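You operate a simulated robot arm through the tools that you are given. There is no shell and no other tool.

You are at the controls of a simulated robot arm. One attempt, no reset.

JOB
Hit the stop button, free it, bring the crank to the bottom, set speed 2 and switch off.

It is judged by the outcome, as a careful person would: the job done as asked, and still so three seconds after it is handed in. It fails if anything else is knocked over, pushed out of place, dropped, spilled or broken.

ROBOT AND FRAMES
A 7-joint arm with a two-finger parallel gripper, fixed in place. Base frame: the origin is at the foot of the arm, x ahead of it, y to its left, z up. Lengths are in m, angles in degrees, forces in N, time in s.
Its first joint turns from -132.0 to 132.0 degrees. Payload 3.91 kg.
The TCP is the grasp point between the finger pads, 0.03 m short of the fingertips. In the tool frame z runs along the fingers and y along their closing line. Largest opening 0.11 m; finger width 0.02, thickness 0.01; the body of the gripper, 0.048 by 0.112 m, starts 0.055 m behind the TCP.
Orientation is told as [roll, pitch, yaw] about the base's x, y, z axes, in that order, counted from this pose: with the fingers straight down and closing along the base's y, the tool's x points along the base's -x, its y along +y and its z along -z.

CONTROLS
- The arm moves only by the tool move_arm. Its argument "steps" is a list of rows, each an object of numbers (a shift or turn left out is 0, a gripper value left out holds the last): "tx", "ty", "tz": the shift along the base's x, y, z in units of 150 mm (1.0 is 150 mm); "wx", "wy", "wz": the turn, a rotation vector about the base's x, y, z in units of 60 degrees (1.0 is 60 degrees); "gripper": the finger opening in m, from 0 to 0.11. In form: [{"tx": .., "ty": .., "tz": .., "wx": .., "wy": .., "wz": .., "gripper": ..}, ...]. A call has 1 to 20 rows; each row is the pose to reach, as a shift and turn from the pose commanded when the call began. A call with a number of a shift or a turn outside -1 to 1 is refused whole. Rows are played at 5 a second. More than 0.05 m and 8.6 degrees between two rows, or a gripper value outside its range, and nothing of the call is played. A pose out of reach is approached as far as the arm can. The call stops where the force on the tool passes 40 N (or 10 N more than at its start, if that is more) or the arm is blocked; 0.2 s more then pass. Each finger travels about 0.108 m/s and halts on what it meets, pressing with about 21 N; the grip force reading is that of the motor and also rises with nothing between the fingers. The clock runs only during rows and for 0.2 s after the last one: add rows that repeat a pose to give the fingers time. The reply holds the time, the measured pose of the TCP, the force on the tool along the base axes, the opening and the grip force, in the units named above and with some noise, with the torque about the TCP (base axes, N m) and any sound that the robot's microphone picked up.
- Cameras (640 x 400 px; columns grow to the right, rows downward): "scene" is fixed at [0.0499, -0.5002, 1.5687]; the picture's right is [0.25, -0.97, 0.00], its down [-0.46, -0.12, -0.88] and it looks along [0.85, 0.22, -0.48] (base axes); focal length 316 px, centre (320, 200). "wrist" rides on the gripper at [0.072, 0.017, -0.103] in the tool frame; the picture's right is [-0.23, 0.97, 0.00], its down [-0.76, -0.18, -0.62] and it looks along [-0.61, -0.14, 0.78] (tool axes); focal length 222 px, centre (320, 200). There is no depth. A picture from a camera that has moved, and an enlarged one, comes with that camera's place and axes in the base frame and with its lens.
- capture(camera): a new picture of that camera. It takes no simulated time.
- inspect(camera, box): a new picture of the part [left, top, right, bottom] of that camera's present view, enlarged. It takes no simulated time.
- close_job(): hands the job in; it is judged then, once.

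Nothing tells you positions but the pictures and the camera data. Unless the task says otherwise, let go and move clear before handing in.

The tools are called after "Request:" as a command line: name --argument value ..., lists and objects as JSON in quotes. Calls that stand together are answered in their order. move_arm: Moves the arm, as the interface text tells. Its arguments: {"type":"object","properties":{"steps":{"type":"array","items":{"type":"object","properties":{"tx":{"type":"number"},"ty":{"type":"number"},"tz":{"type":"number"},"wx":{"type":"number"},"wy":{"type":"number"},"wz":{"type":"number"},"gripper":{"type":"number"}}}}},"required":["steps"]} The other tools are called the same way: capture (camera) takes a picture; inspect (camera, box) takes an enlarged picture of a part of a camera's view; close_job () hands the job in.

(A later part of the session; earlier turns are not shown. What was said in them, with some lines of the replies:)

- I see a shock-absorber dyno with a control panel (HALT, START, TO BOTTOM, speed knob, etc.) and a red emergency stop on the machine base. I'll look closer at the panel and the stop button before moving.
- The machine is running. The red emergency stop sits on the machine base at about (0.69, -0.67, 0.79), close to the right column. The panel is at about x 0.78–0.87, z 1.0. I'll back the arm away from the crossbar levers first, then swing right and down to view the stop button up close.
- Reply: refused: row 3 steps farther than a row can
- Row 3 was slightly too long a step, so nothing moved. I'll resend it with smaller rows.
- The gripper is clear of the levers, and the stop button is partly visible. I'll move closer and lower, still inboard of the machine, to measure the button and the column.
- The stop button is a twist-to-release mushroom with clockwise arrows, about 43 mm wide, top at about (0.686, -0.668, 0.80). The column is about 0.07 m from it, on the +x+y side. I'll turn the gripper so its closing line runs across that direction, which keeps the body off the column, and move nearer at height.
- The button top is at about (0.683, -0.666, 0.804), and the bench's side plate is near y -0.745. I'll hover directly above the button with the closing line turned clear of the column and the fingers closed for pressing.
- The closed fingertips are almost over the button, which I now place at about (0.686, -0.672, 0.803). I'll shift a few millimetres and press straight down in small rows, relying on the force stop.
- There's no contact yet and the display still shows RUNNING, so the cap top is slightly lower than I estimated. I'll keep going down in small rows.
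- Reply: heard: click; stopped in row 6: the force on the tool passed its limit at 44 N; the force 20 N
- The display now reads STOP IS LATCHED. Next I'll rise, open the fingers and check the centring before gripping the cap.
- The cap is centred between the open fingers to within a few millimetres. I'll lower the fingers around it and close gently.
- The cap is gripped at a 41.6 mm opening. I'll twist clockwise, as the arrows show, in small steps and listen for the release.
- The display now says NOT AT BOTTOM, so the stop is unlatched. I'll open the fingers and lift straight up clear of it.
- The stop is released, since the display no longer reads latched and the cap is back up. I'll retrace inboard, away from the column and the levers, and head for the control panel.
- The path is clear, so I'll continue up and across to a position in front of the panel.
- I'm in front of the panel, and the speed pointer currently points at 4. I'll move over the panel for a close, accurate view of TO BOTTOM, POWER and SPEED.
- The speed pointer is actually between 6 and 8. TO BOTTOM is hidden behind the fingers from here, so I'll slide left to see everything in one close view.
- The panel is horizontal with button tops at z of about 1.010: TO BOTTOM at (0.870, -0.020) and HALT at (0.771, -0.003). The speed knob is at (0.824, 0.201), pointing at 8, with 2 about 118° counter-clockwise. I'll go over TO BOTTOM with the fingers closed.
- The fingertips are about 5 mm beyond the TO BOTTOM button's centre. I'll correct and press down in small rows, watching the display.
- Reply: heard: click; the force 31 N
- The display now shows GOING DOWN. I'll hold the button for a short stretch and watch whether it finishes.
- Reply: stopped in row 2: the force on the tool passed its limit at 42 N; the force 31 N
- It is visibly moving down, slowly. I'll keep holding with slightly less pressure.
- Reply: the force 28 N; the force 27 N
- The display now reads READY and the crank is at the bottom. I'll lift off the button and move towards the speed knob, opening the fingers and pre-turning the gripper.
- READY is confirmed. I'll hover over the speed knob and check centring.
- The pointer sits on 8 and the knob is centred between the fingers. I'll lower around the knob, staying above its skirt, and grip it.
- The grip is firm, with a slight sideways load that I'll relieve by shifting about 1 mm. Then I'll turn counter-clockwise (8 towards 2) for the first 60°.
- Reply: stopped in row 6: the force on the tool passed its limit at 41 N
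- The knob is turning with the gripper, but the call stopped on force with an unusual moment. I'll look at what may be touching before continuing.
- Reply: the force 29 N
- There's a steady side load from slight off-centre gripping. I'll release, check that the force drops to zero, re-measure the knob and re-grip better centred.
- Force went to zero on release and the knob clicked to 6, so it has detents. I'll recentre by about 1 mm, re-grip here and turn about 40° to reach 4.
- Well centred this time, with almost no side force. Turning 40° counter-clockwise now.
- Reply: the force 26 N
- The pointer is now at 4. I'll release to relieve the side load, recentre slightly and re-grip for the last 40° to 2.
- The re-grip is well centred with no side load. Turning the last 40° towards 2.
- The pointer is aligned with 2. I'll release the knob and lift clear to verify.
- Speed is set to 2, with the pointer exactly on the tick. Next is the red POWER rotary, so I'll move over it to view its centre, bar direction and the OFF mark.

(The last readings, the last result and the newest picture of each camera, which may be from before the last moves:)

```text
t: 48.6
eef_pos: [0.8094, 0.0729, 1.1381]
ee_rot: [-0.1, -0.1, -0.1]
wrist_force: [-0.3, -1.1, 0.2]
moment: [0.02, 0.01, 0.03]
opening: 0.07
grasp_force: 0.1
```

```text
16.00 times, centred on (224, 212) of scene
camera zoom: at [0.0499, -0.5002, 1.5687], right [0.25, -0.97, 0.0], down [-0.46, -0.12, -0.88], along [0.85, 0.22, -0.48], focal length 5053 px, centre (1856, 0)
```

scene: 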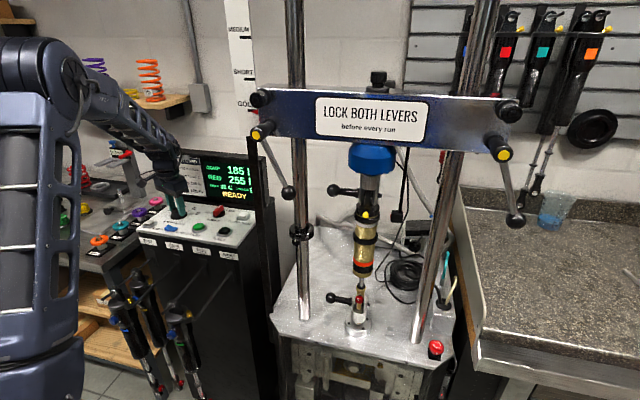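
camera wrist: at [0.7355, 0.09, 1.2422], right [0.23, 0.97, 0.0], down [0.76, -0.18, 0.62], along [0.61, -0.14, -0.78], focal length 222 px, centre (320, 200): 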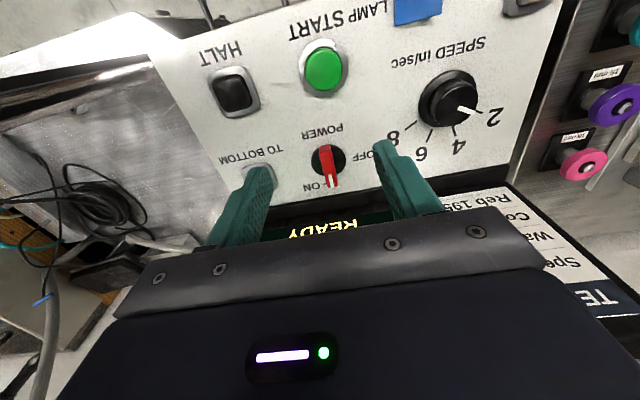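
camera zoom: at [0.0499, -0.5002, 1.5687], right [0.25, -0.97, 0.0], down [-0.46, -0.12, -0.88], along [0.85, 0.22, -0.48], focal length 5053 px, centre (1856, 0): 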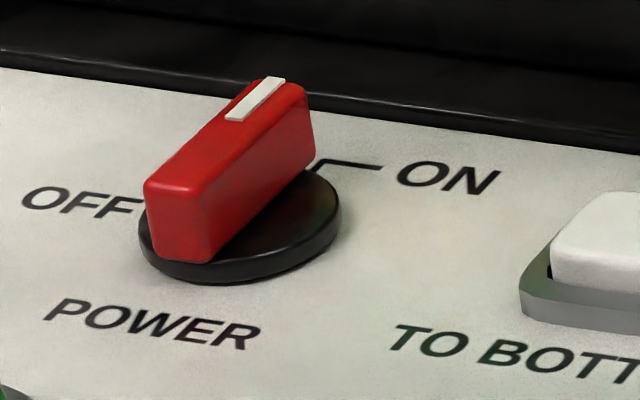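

The POWER bar points straight away (ON), with OFF to its left, so OFF is a quarter turn counter-clockwise. Its centre is about (0.864, 0.071). I'll hover above it with the fingers either side of the bar.

Request:
move_arm --steps '[{"tx": 0.13, "ty": -0.005, "tz": -0.1}, {"tx": 0.26, "ty": -0.01, "tz": -0.2}, {"tx": 0.377, "ty": -0.013, "tz": -0.32}, {"tx": 0.377, "ty": -0.013, "tz": -0.32}]'

Request:
capture --camera "wrist"

Request:
inspect --camera "wrist" --box '[230, 60, 410, 210]'

Request:
inspect --camera "scene" --box '[160, 140, 280, 235]'

```text
t: 49.6
eef_pos: [0.8668, 0.0711, 1.0903]
ee_rot: [-0.2, -0.1, 0.1]
wrist_force: [-0.2, 0.2, 0.2]
moment: [-0.02, -0.04, -0.03]
opening: 0.0699
grasp_force: 0.1
```

```text
taken
camera wrist: at [0.7937, 0.088, 1.1942], right [0.23, 0.97, 0.0], down [0.76, -0.17, 0.62], along [0.61, -0.14, -0.78], focal length 222 px, centre (320, 200)
```

wrist: 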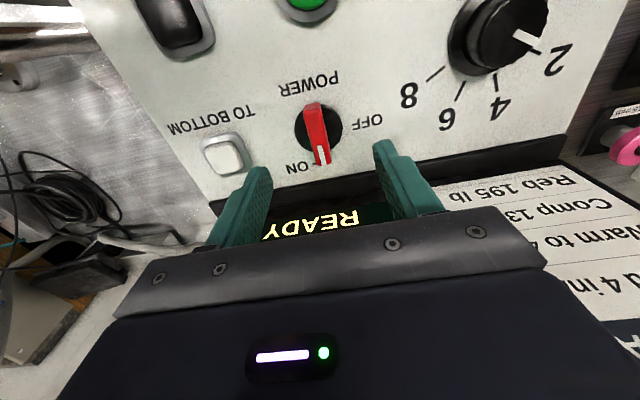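

```text
2.67 times, centred on (320, 135) of wrist
camera zoom: at [0.7937, 0.088, 1.1942], right [0.23, 0.97, 0.0], down [0.76, -0.17, 0.62], along [0.61, -0.14, -0.78], focal length 592 px, centre (320, 373)
```

zoom: 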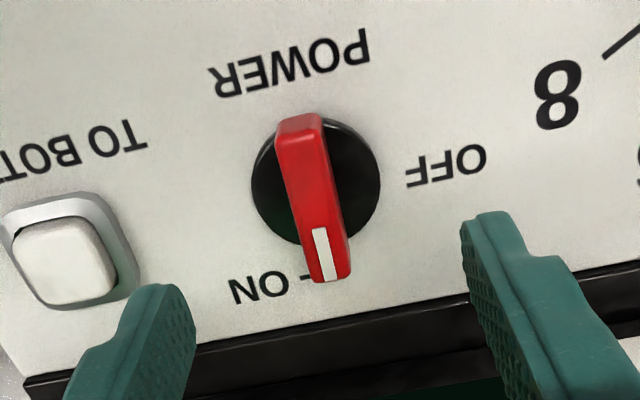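

```text
4.21 times, centred on (220, 188) of scene
camera zoom: at [0.0499, -0.5002, 1.5687], right [0.25, -0.97, 0.0], down [-0.46, -0.12, -0.88], along [0.85, 0.22, -0.48], focal length 1330 px, centre (741, 253)
```

zoom: 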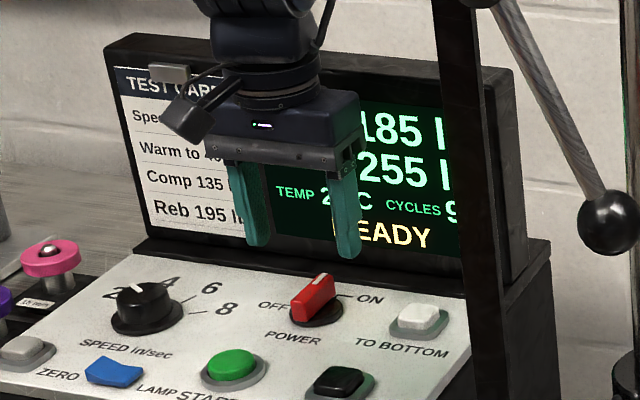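

The bar is centred at about (0.863, 0.070). I'll lower the fingers either side of it and close.

Request:
move_arm --steps '[{"tx": -0.016, "ty": -0.007, "tz": -0.1}, {"tx": -0.016, "ty": -0.007, "tz": -0.2}, {"tx": -0.016, "ty": -0.007, "tz": -0.28}, {"tx": -0.016, "ty": -0.007, "tz": -0.34}, {"tx": -0.016, "ty": -0.007, "tz": -0.34, "gripper": 0.004}, {"tx": -0.016, "ty": -0.007, "tz": -0.34, "gripper": 0.004}, {"tx": -0.016, "ty": -0.007, "tz": -0.34, "gripper": 0.004}, {"tx": -0.016, "ty": -0.007, "tz": -0.34, "gripper": 0.004}]'

Request:
inspect --camera "wrist" --box '[220, 60, 420, 230]'

Request:
inspect --camera "scene" --box '[160, 140, 280, 235]'

```text
t: 51.4
eef_pos: [0.862, 0.0706, 1.0388]
ee_rot: [-0.1, -0.1, 0.1]
wrist_force: [1.9, 11.9, -1.4]
moment: [0.56, -0.63, 0.01]
opening: 0.0136
grasp_force: 45.2
```

```text
2.35 times, centred on (320, 145) of wrist
camera zoom: at [0.7896, 0.0868, 1.1439], right [0.22, 0.97, 0.0], down [0.76, -0.17, 0.62], along [0.61, -0.14, -0.78], focal length 523 px, centre (320, 329)
```

zoom: 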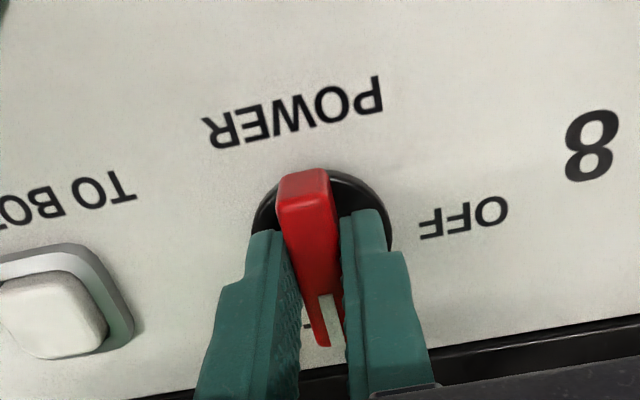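

```text
4.21 times, centred on (220, 188) of scene
camera zoom: at [0.0499, -0.5002, 1.5687], right [0.25, -0.97, 0.0], down [-0.46, -0.12, -0.88], along [0.85, 0.22, -0.48], focal length 1330 px, centre (741, 253)
```

zoom: 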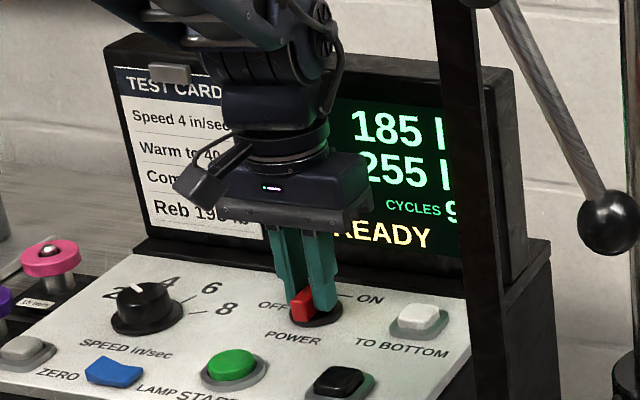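

The bar is gripped with a 12 N side load, which I'll ease with a 1 mm shift. Then I'll turn counter-clockwise towards OFF.

Request:
move_arm --steps '[{"ty": 0.008}, {"ty": 0.008, "wz": 0.1}, {"ty": 0.008, "wz": 0.2}, {"ty": 0.008, "wz": 0.3}, {"ty": 0.008, "wz": 0.4}, {"ty": 0.008, "wz": 0.5}, {"ty": 0.008, "wz": 0.6}, {"ty": 0.008, "wz": 0.7}]'

Request:
inspect --camera "wrist" --box '[220, 60, 420, 230]'

Request:
inspect --camera "scene" --box '[160, 140, 280, 235]'

```text
t: 53.2
eef_pos: [0.8629, 0.0691, 1.0396]
ee_rot: [-0.3, -0.2, 42.1]
wrist_force: [25.0, -4.0, 23.1]
moment: [-0.45, 0.59, -0.02]
opening: 0.0133
grasp_force: 45.1
```

```text
2.35 times, centred on (320, 145) of wrist
camera zoom: at [0.797, 0.0326, 1.1438], right [-0.48, 0.87, 0.0], down [0.68, 0.38, 0.63], along [0.55, 0.3, -0.78], focal length 523 px, centre (320, 329)
```

zoom: 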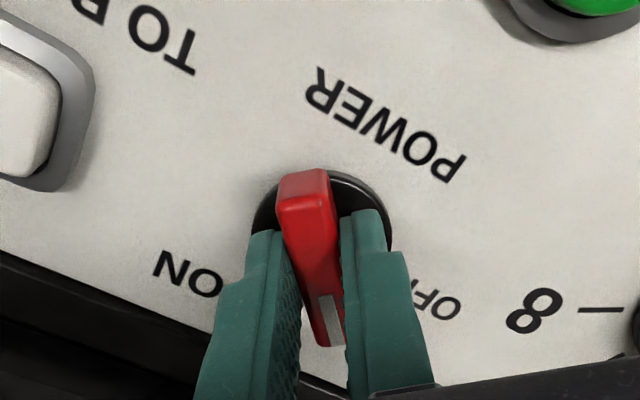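

```text
4.21 times, centred on (220, 188) of scene
camera zoom: at [0.0499, -0.5002, 1.5687], right [0.25, -0.97, 0.0], down [-0.46, -0.12, -0.88], along [0.85, 0.22, -0.48], focal length 1330 px, centre (741, 253)
```

zoom: 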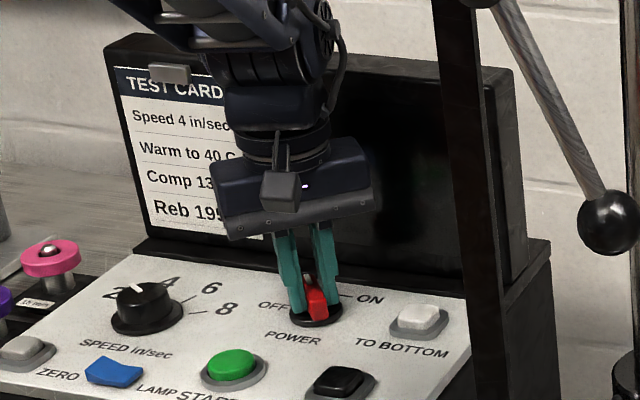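

The display went dark, so the power is switching off. The bar isn't at the OFF mark yet, so I'll ease the load a little and continue turning.

Request:
move_arm --steps '[{"tx": 0.012, "ty": -0.002, "tz": 0.01}, {"tx": 0.012, "ty": -0.002, "tz": 0.01, "wz": 0.1}, {"tx": 0.012, "ty": -0.002, "tz": 0.01, "wz": 0.2}, {"tx": 0.012, "ty": -0.002, "tz": 0.01, "wz": 0.3}]'

Request:
inspect --camera "wrist" --box '[220, 60, 420, 230]'

```text
t: 54.2
eef_pos: [0.8637, 0.0681, 1.0398]
ee_rot: [-0.1, 0.0, 60.1]
wrist_force: [10.6, -25.3, 4.2]
moment: [-0.61, -0.02, 0.0]
opening: 0.0136
grasp_force: 44.8
```

```text
2.35 times, centred on (320, 145) of wrist
camera zoom: at [0.8123, 0.0138, 1.144], right [-0.73, 0.68, 0.0], down [0.53, 0.57, 0.62], along [0.43, 0.45, -0.78], focal length 523 px, centre (320, 329)
```

zoom: 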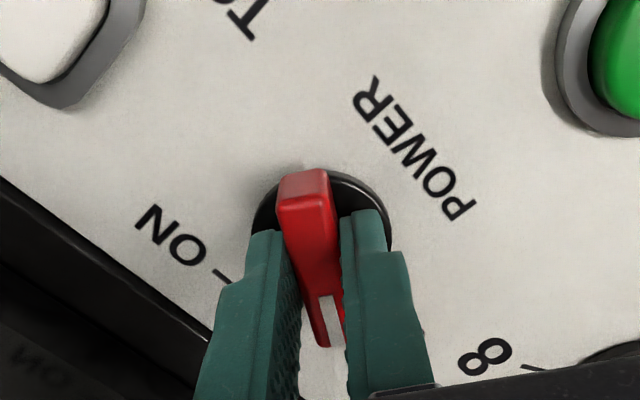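

Request:
move_arm --steps '[{"tx": 0.004, "ty": -0.013}, {"tx": 0.004, "ty": -0.013, "wz": 0.1}, {"tx": 0.002, "ty": -0.015, "wz": 0.2}, {"tx": 0.0, "ty": -0.016, "wz": 0.3}]'

Request:
inspect --camera "wrist" --box '[220, 60, 420, 230]'

Request:
inspect --camera "scene" --box '[160, 140, 280, 235]'

```text
t: 55.2
eef_pos: [0.8655, 0.0674, 1.04]
ee_rot: [0.0, -0.1, 78.1]
wrist_force: [6.2, -14.4, -15.2]
moment: [-0.41, 0.12, -0.03]
opening: 0.0137
grasp_force: 44.7
```

```text
2.35 times, centred on (320, 145) of wrist
camera zoom: at [0.8322, 0.0002, 1.1439], right [-0.91, 0.42, 0.0], down [0.33, 0.71, 0.62], along [0.26, 0.57, -0.78], focal length 523 px, centre (320, 329)
```

zoom: 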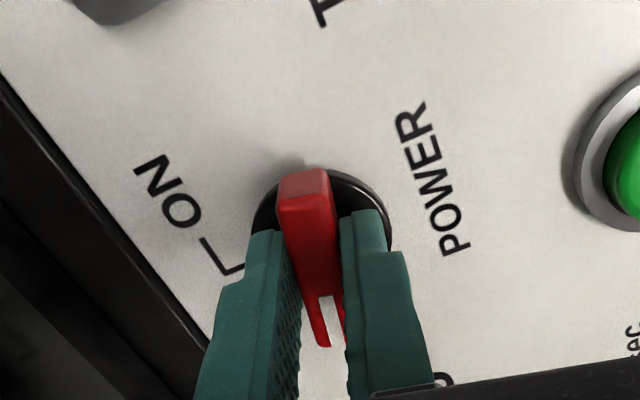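

```text
4.21 times, centred on (220, 188) of scene
camera zoom: at [0.0499, -0.5002, 1.5687], right [0.25, -0.97, 0.0], down [-0.46, -0.12, -0.88], along [0.85, 0.22, -0.48], focal length 1330 px, centre (741, 253)
```

zoom: 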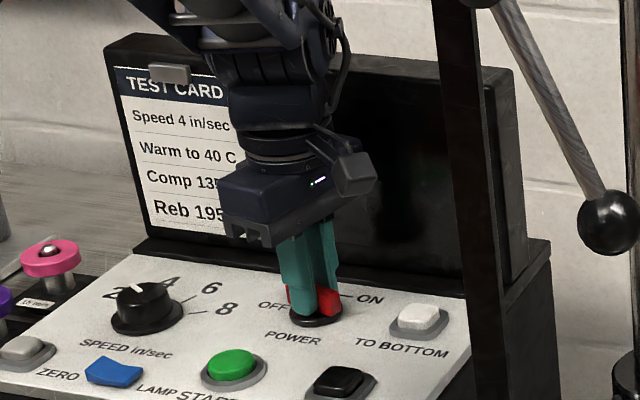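

Request:
move_arm --steps '[{"ty": -0.006, "tz": -0.004, "wz": 0.1}, {"ty": -0.008, "tz": -0.004, "wz": 0.2}]'

Request:
inspect --camera "wrist" --box '[220, 60, 420, 230]'

Request:
inspect --camera "scene" --box '[200, 190, 260, 230]'

```text
t: 55.8
eef_pos: [0.8653, 0.0683, 1.0391]
ee_rot: [-0.1, -0.2, 90.2]
wrist_force: [6.3, 2.8, -15.4]
moment: [-0.1, 0.29, -0.55]
opening: 0.0136
grasp_force: 44.8
```

```text
2.35 times, centred on (320, 145) of wrist
camera zoom: at [0.8473, -0.0051, 1.1438], right [-0.97, 0.22, 0.0], down [0.17, 0.76, 0.63], along [0.14, 0.61, -0.78], focal length 523 px, centre (320, 329)
```

zoom: 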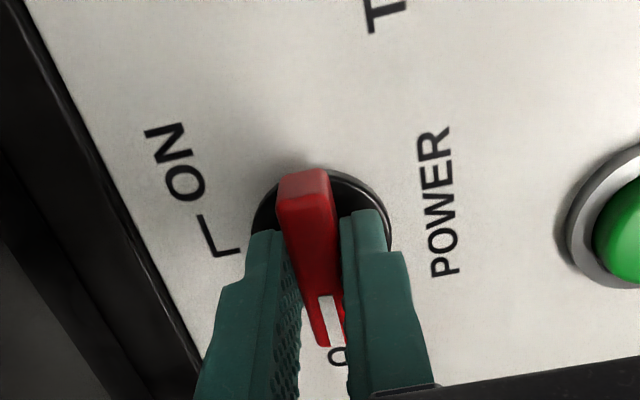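

```text
10.00 times, centred on (230, 210) of scene
camera zoom: at [0.0499, -0.5002, 1.5687], right [0.25, -0.97, 0.0], down [-0.46, -0.12, -0.88], along [0.85, 0.22, -0.48], focal length 3158 px, centre (1220, 100)
```

zoom: 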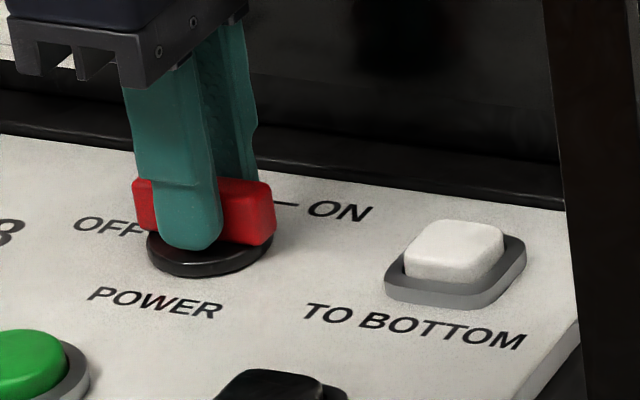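

The bar now points at OFF and is resting on its end stop. I'll open slightly and lift clear to verify.

Request:
move_arm --steps '[{"gripper": 0.05}, {"gripper": 0.05}, {"gripper": 0.05}, {"tz": 0.1}, {"tz": 0.3}, {"tz": 0.5}, {"tx": -0.2, "tz": 0.65, "wz": -0.12}, {"tx": -0.45, "tz": 0.8, "wz": -0.24}, {"tx": -0.7, "tz": 0.9, "wz": -0.36}]'

Request:
inspect --camera "scene" --box '[130, 140, 290, 240]'

Request:
inspect --camera "scene" --box '[200, 190, 260, 230]'

Request:
capture --camera "scene"

Request:
capture --camera "wrist"

```text
t: 57.8
eef_pos: [0.757, 0.0641, 1.1738]
ee_rot: [-0.1, 0.0, 68.5]
wrist_force: [0.7, 0.9, 0.1]
moment: [0.0, 0.01, -0.01]
opening: 0.0501
grasp_force: 0.0
```

```text
4.00 times, centred on (210, 190) of scene
camera zoom: at [0.0499, -0.5002, 1.5687], right [0.25, -0.97, 0.0], down [-0.46, -0.12, -0.88], along [0.85, 0.22, -0.48], focal length 1263 px, centre (760, 240)
```

zoom: 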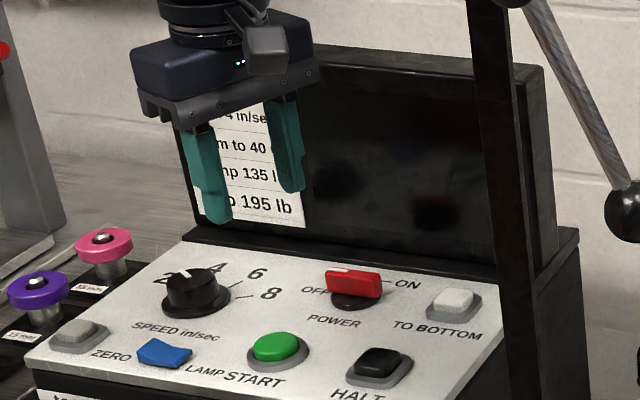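

```text
10.00 times, centred on (230, 210) of scene
camera zoom: at [0.0499, -0.5002, 1.5687], right [0.25, -0.97, 0.0], down [-0.46, -0.12, -0.88], along [0.85, 0.22, -0.48], focal length 3158 px, centre (1220, 100)
```

zoom: 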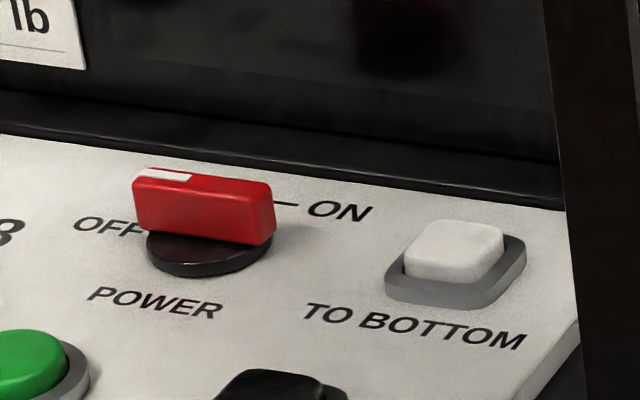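

```text
taken
```

scene: 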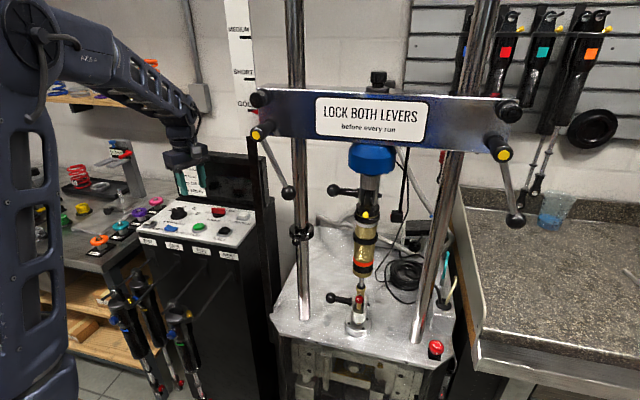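

```text
taken
camera wrist: at [0.7142, 0.0021, 1.2793], right [-0.82, 0.57, 0.0], down [0.44, 0.64, 0.62], along [0.36, 0.51, -0.78], focal length 222 px, centre (320, 200)
```

wrist: 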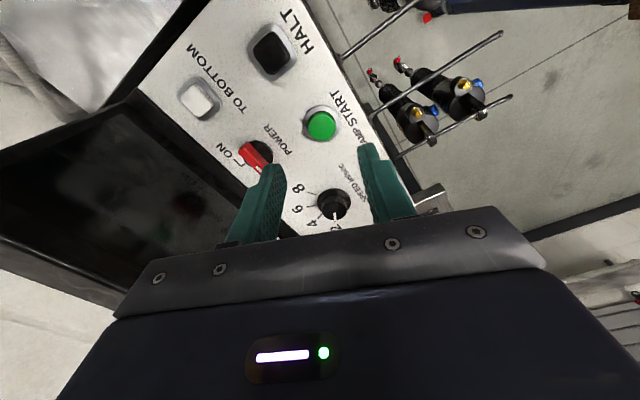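

POWER points at OFF, the display is dark and SPEED is on 2. I'll back the arm further away and do a last check of the crank and the stop button.

Request:
move_arm --steps '[{"tx": -0.25, "tz": 0.15, "wz": -0.12}, {"tx": -0.5, "tz": 0.3, "wz": -0.24}, {"tx": -0.75, "tz": 0.45, "wz": -0.36}, {"tx": -0.95, "tz": 0.55, "wz": -0.48}, {"tx": -0.95, "tz": 0.55, "wz": -0.48}, {"tx": -0.95, "tz": 0.55, "wz": -0.48}]'

Request:
inspect --camera "scene" --box '[300, 240, 460, 370]'

Request:
inspect --camera "scene" --box '[130, 140, 290, 250]'

Request:
inspect --camera "scene" --box '[160, 195, 220, 235]'

Request:
inspect --camera "scene" --box '[400, 310, 470, 370]'

```text
t: 59.2
eef_pos: [0.6147, 0.0642, 1.2576]
ee_rot: [-0.1, -0.2, 39.6]
wrist_force: [0.1, 0.1, 0.1]
moment: [0.03, 0.0, 0.01]
opening: 0.0501
grasp_force: 0.1
```

```text
3.08 times, centred on (380, 305) of scene
camera zoom: at [0.0499, -0.5002, 1.5687], right [0.25, -0.97, 0.0], down [-0.46, -0.12, -0.88], along [0.85, 0.22, -0.48], focal length 972 px, centre (135, -123)
```

zoom: 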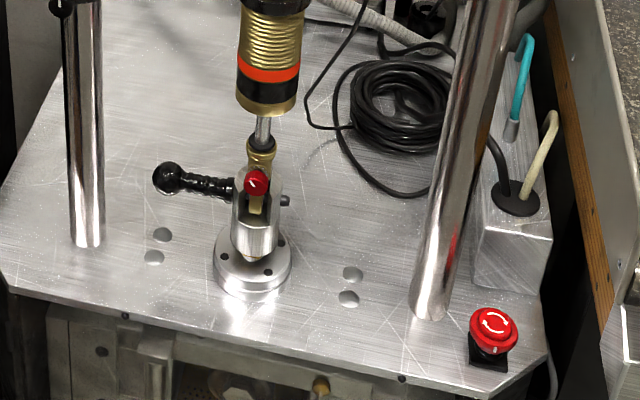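

```text
3.64 times, centred on (210, 195) of scene
camera zoom: at [0.0499, -0.5002, 1.5687], right [0.25, -0.97, 0.0], down [-0.46, -0.12, -0.88], along [0.85, 0.22, -0.48], focal length 1148 px, centre (720, 218)
```

zoom: 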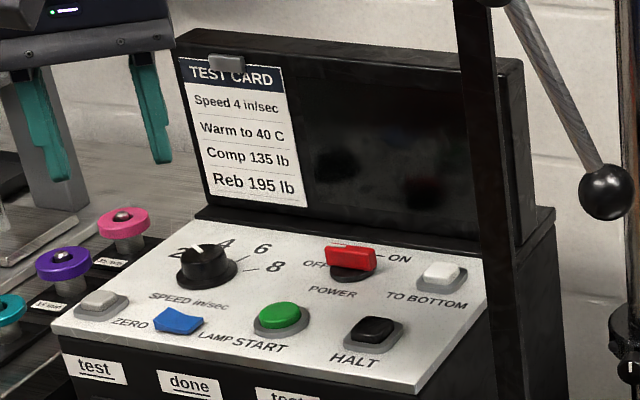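

```text
10.00 times, centred on (190, 215) of scene
camera zoom: at [0.0499, -0.5002, 1.5687], right [0.25, -0.97, 0.0], down [-0.46, -0.12, -0.88], along [0.85, 0.22, -0.48], focal length 3158 px, centre (1620, 50)
```

zoom: 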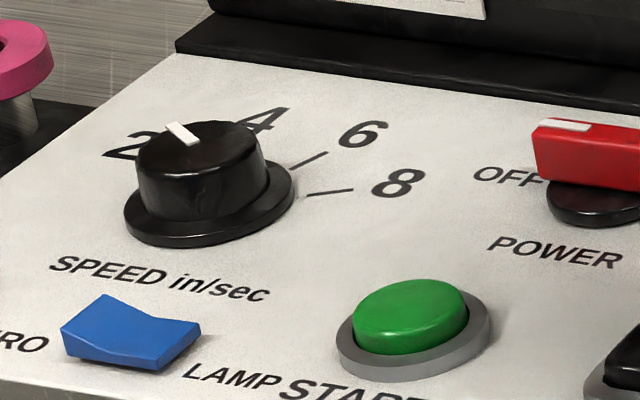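

```text
6.67 times, centred on (435, 340) of scene
camera zoom: at [0.0499, -0.5002, 1.5687], right [0.25, -0.97, 0.0], down [-0.46, -0.12, -0.88], along [0.85, 0.22, -0.48], focal length 2105 px, centre (-447, -733)
```

zoom: 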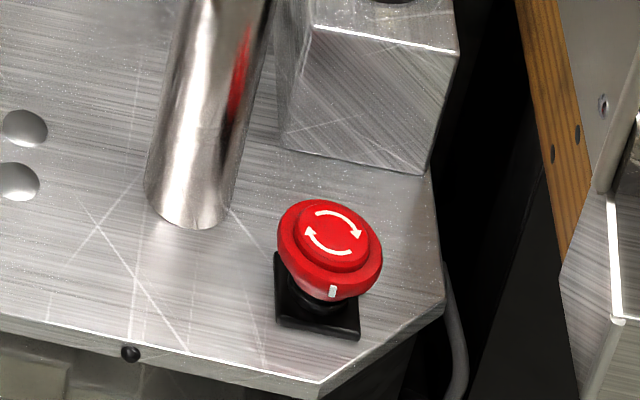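

The final check matches the job:
- The stop button was hit and is now released, back in its original up position.
- The crank is at the bottom.
- The speed pointer is on 2.
- The power is at OFF with a dark display.

The arm is clear and nothing else has moved, so I'm handing in.

Request:
close_job

```text
The job is handed in.
```

The job is done and handed in, and I saw nothing else disturbed in the final pictures. I don't have the judge's result yet.

- **Stop button:** I pressed it and the display read STOP IS LATCHED. I then twisted it clockwise to free it, and it is back up.
- **Crank:** I held TO BOTTOM until the display changed from GOING DOWN to READY, and the crank is at the bottom.
- **Speed:** The knob was on 8 and now points at 2. It took three grips, because off-centre gripping built up side load and tripped the force limit once.
- **Power:** The switch points at OFF and the display is dark.

The gripper is open and the arm is parked clear of the panel.
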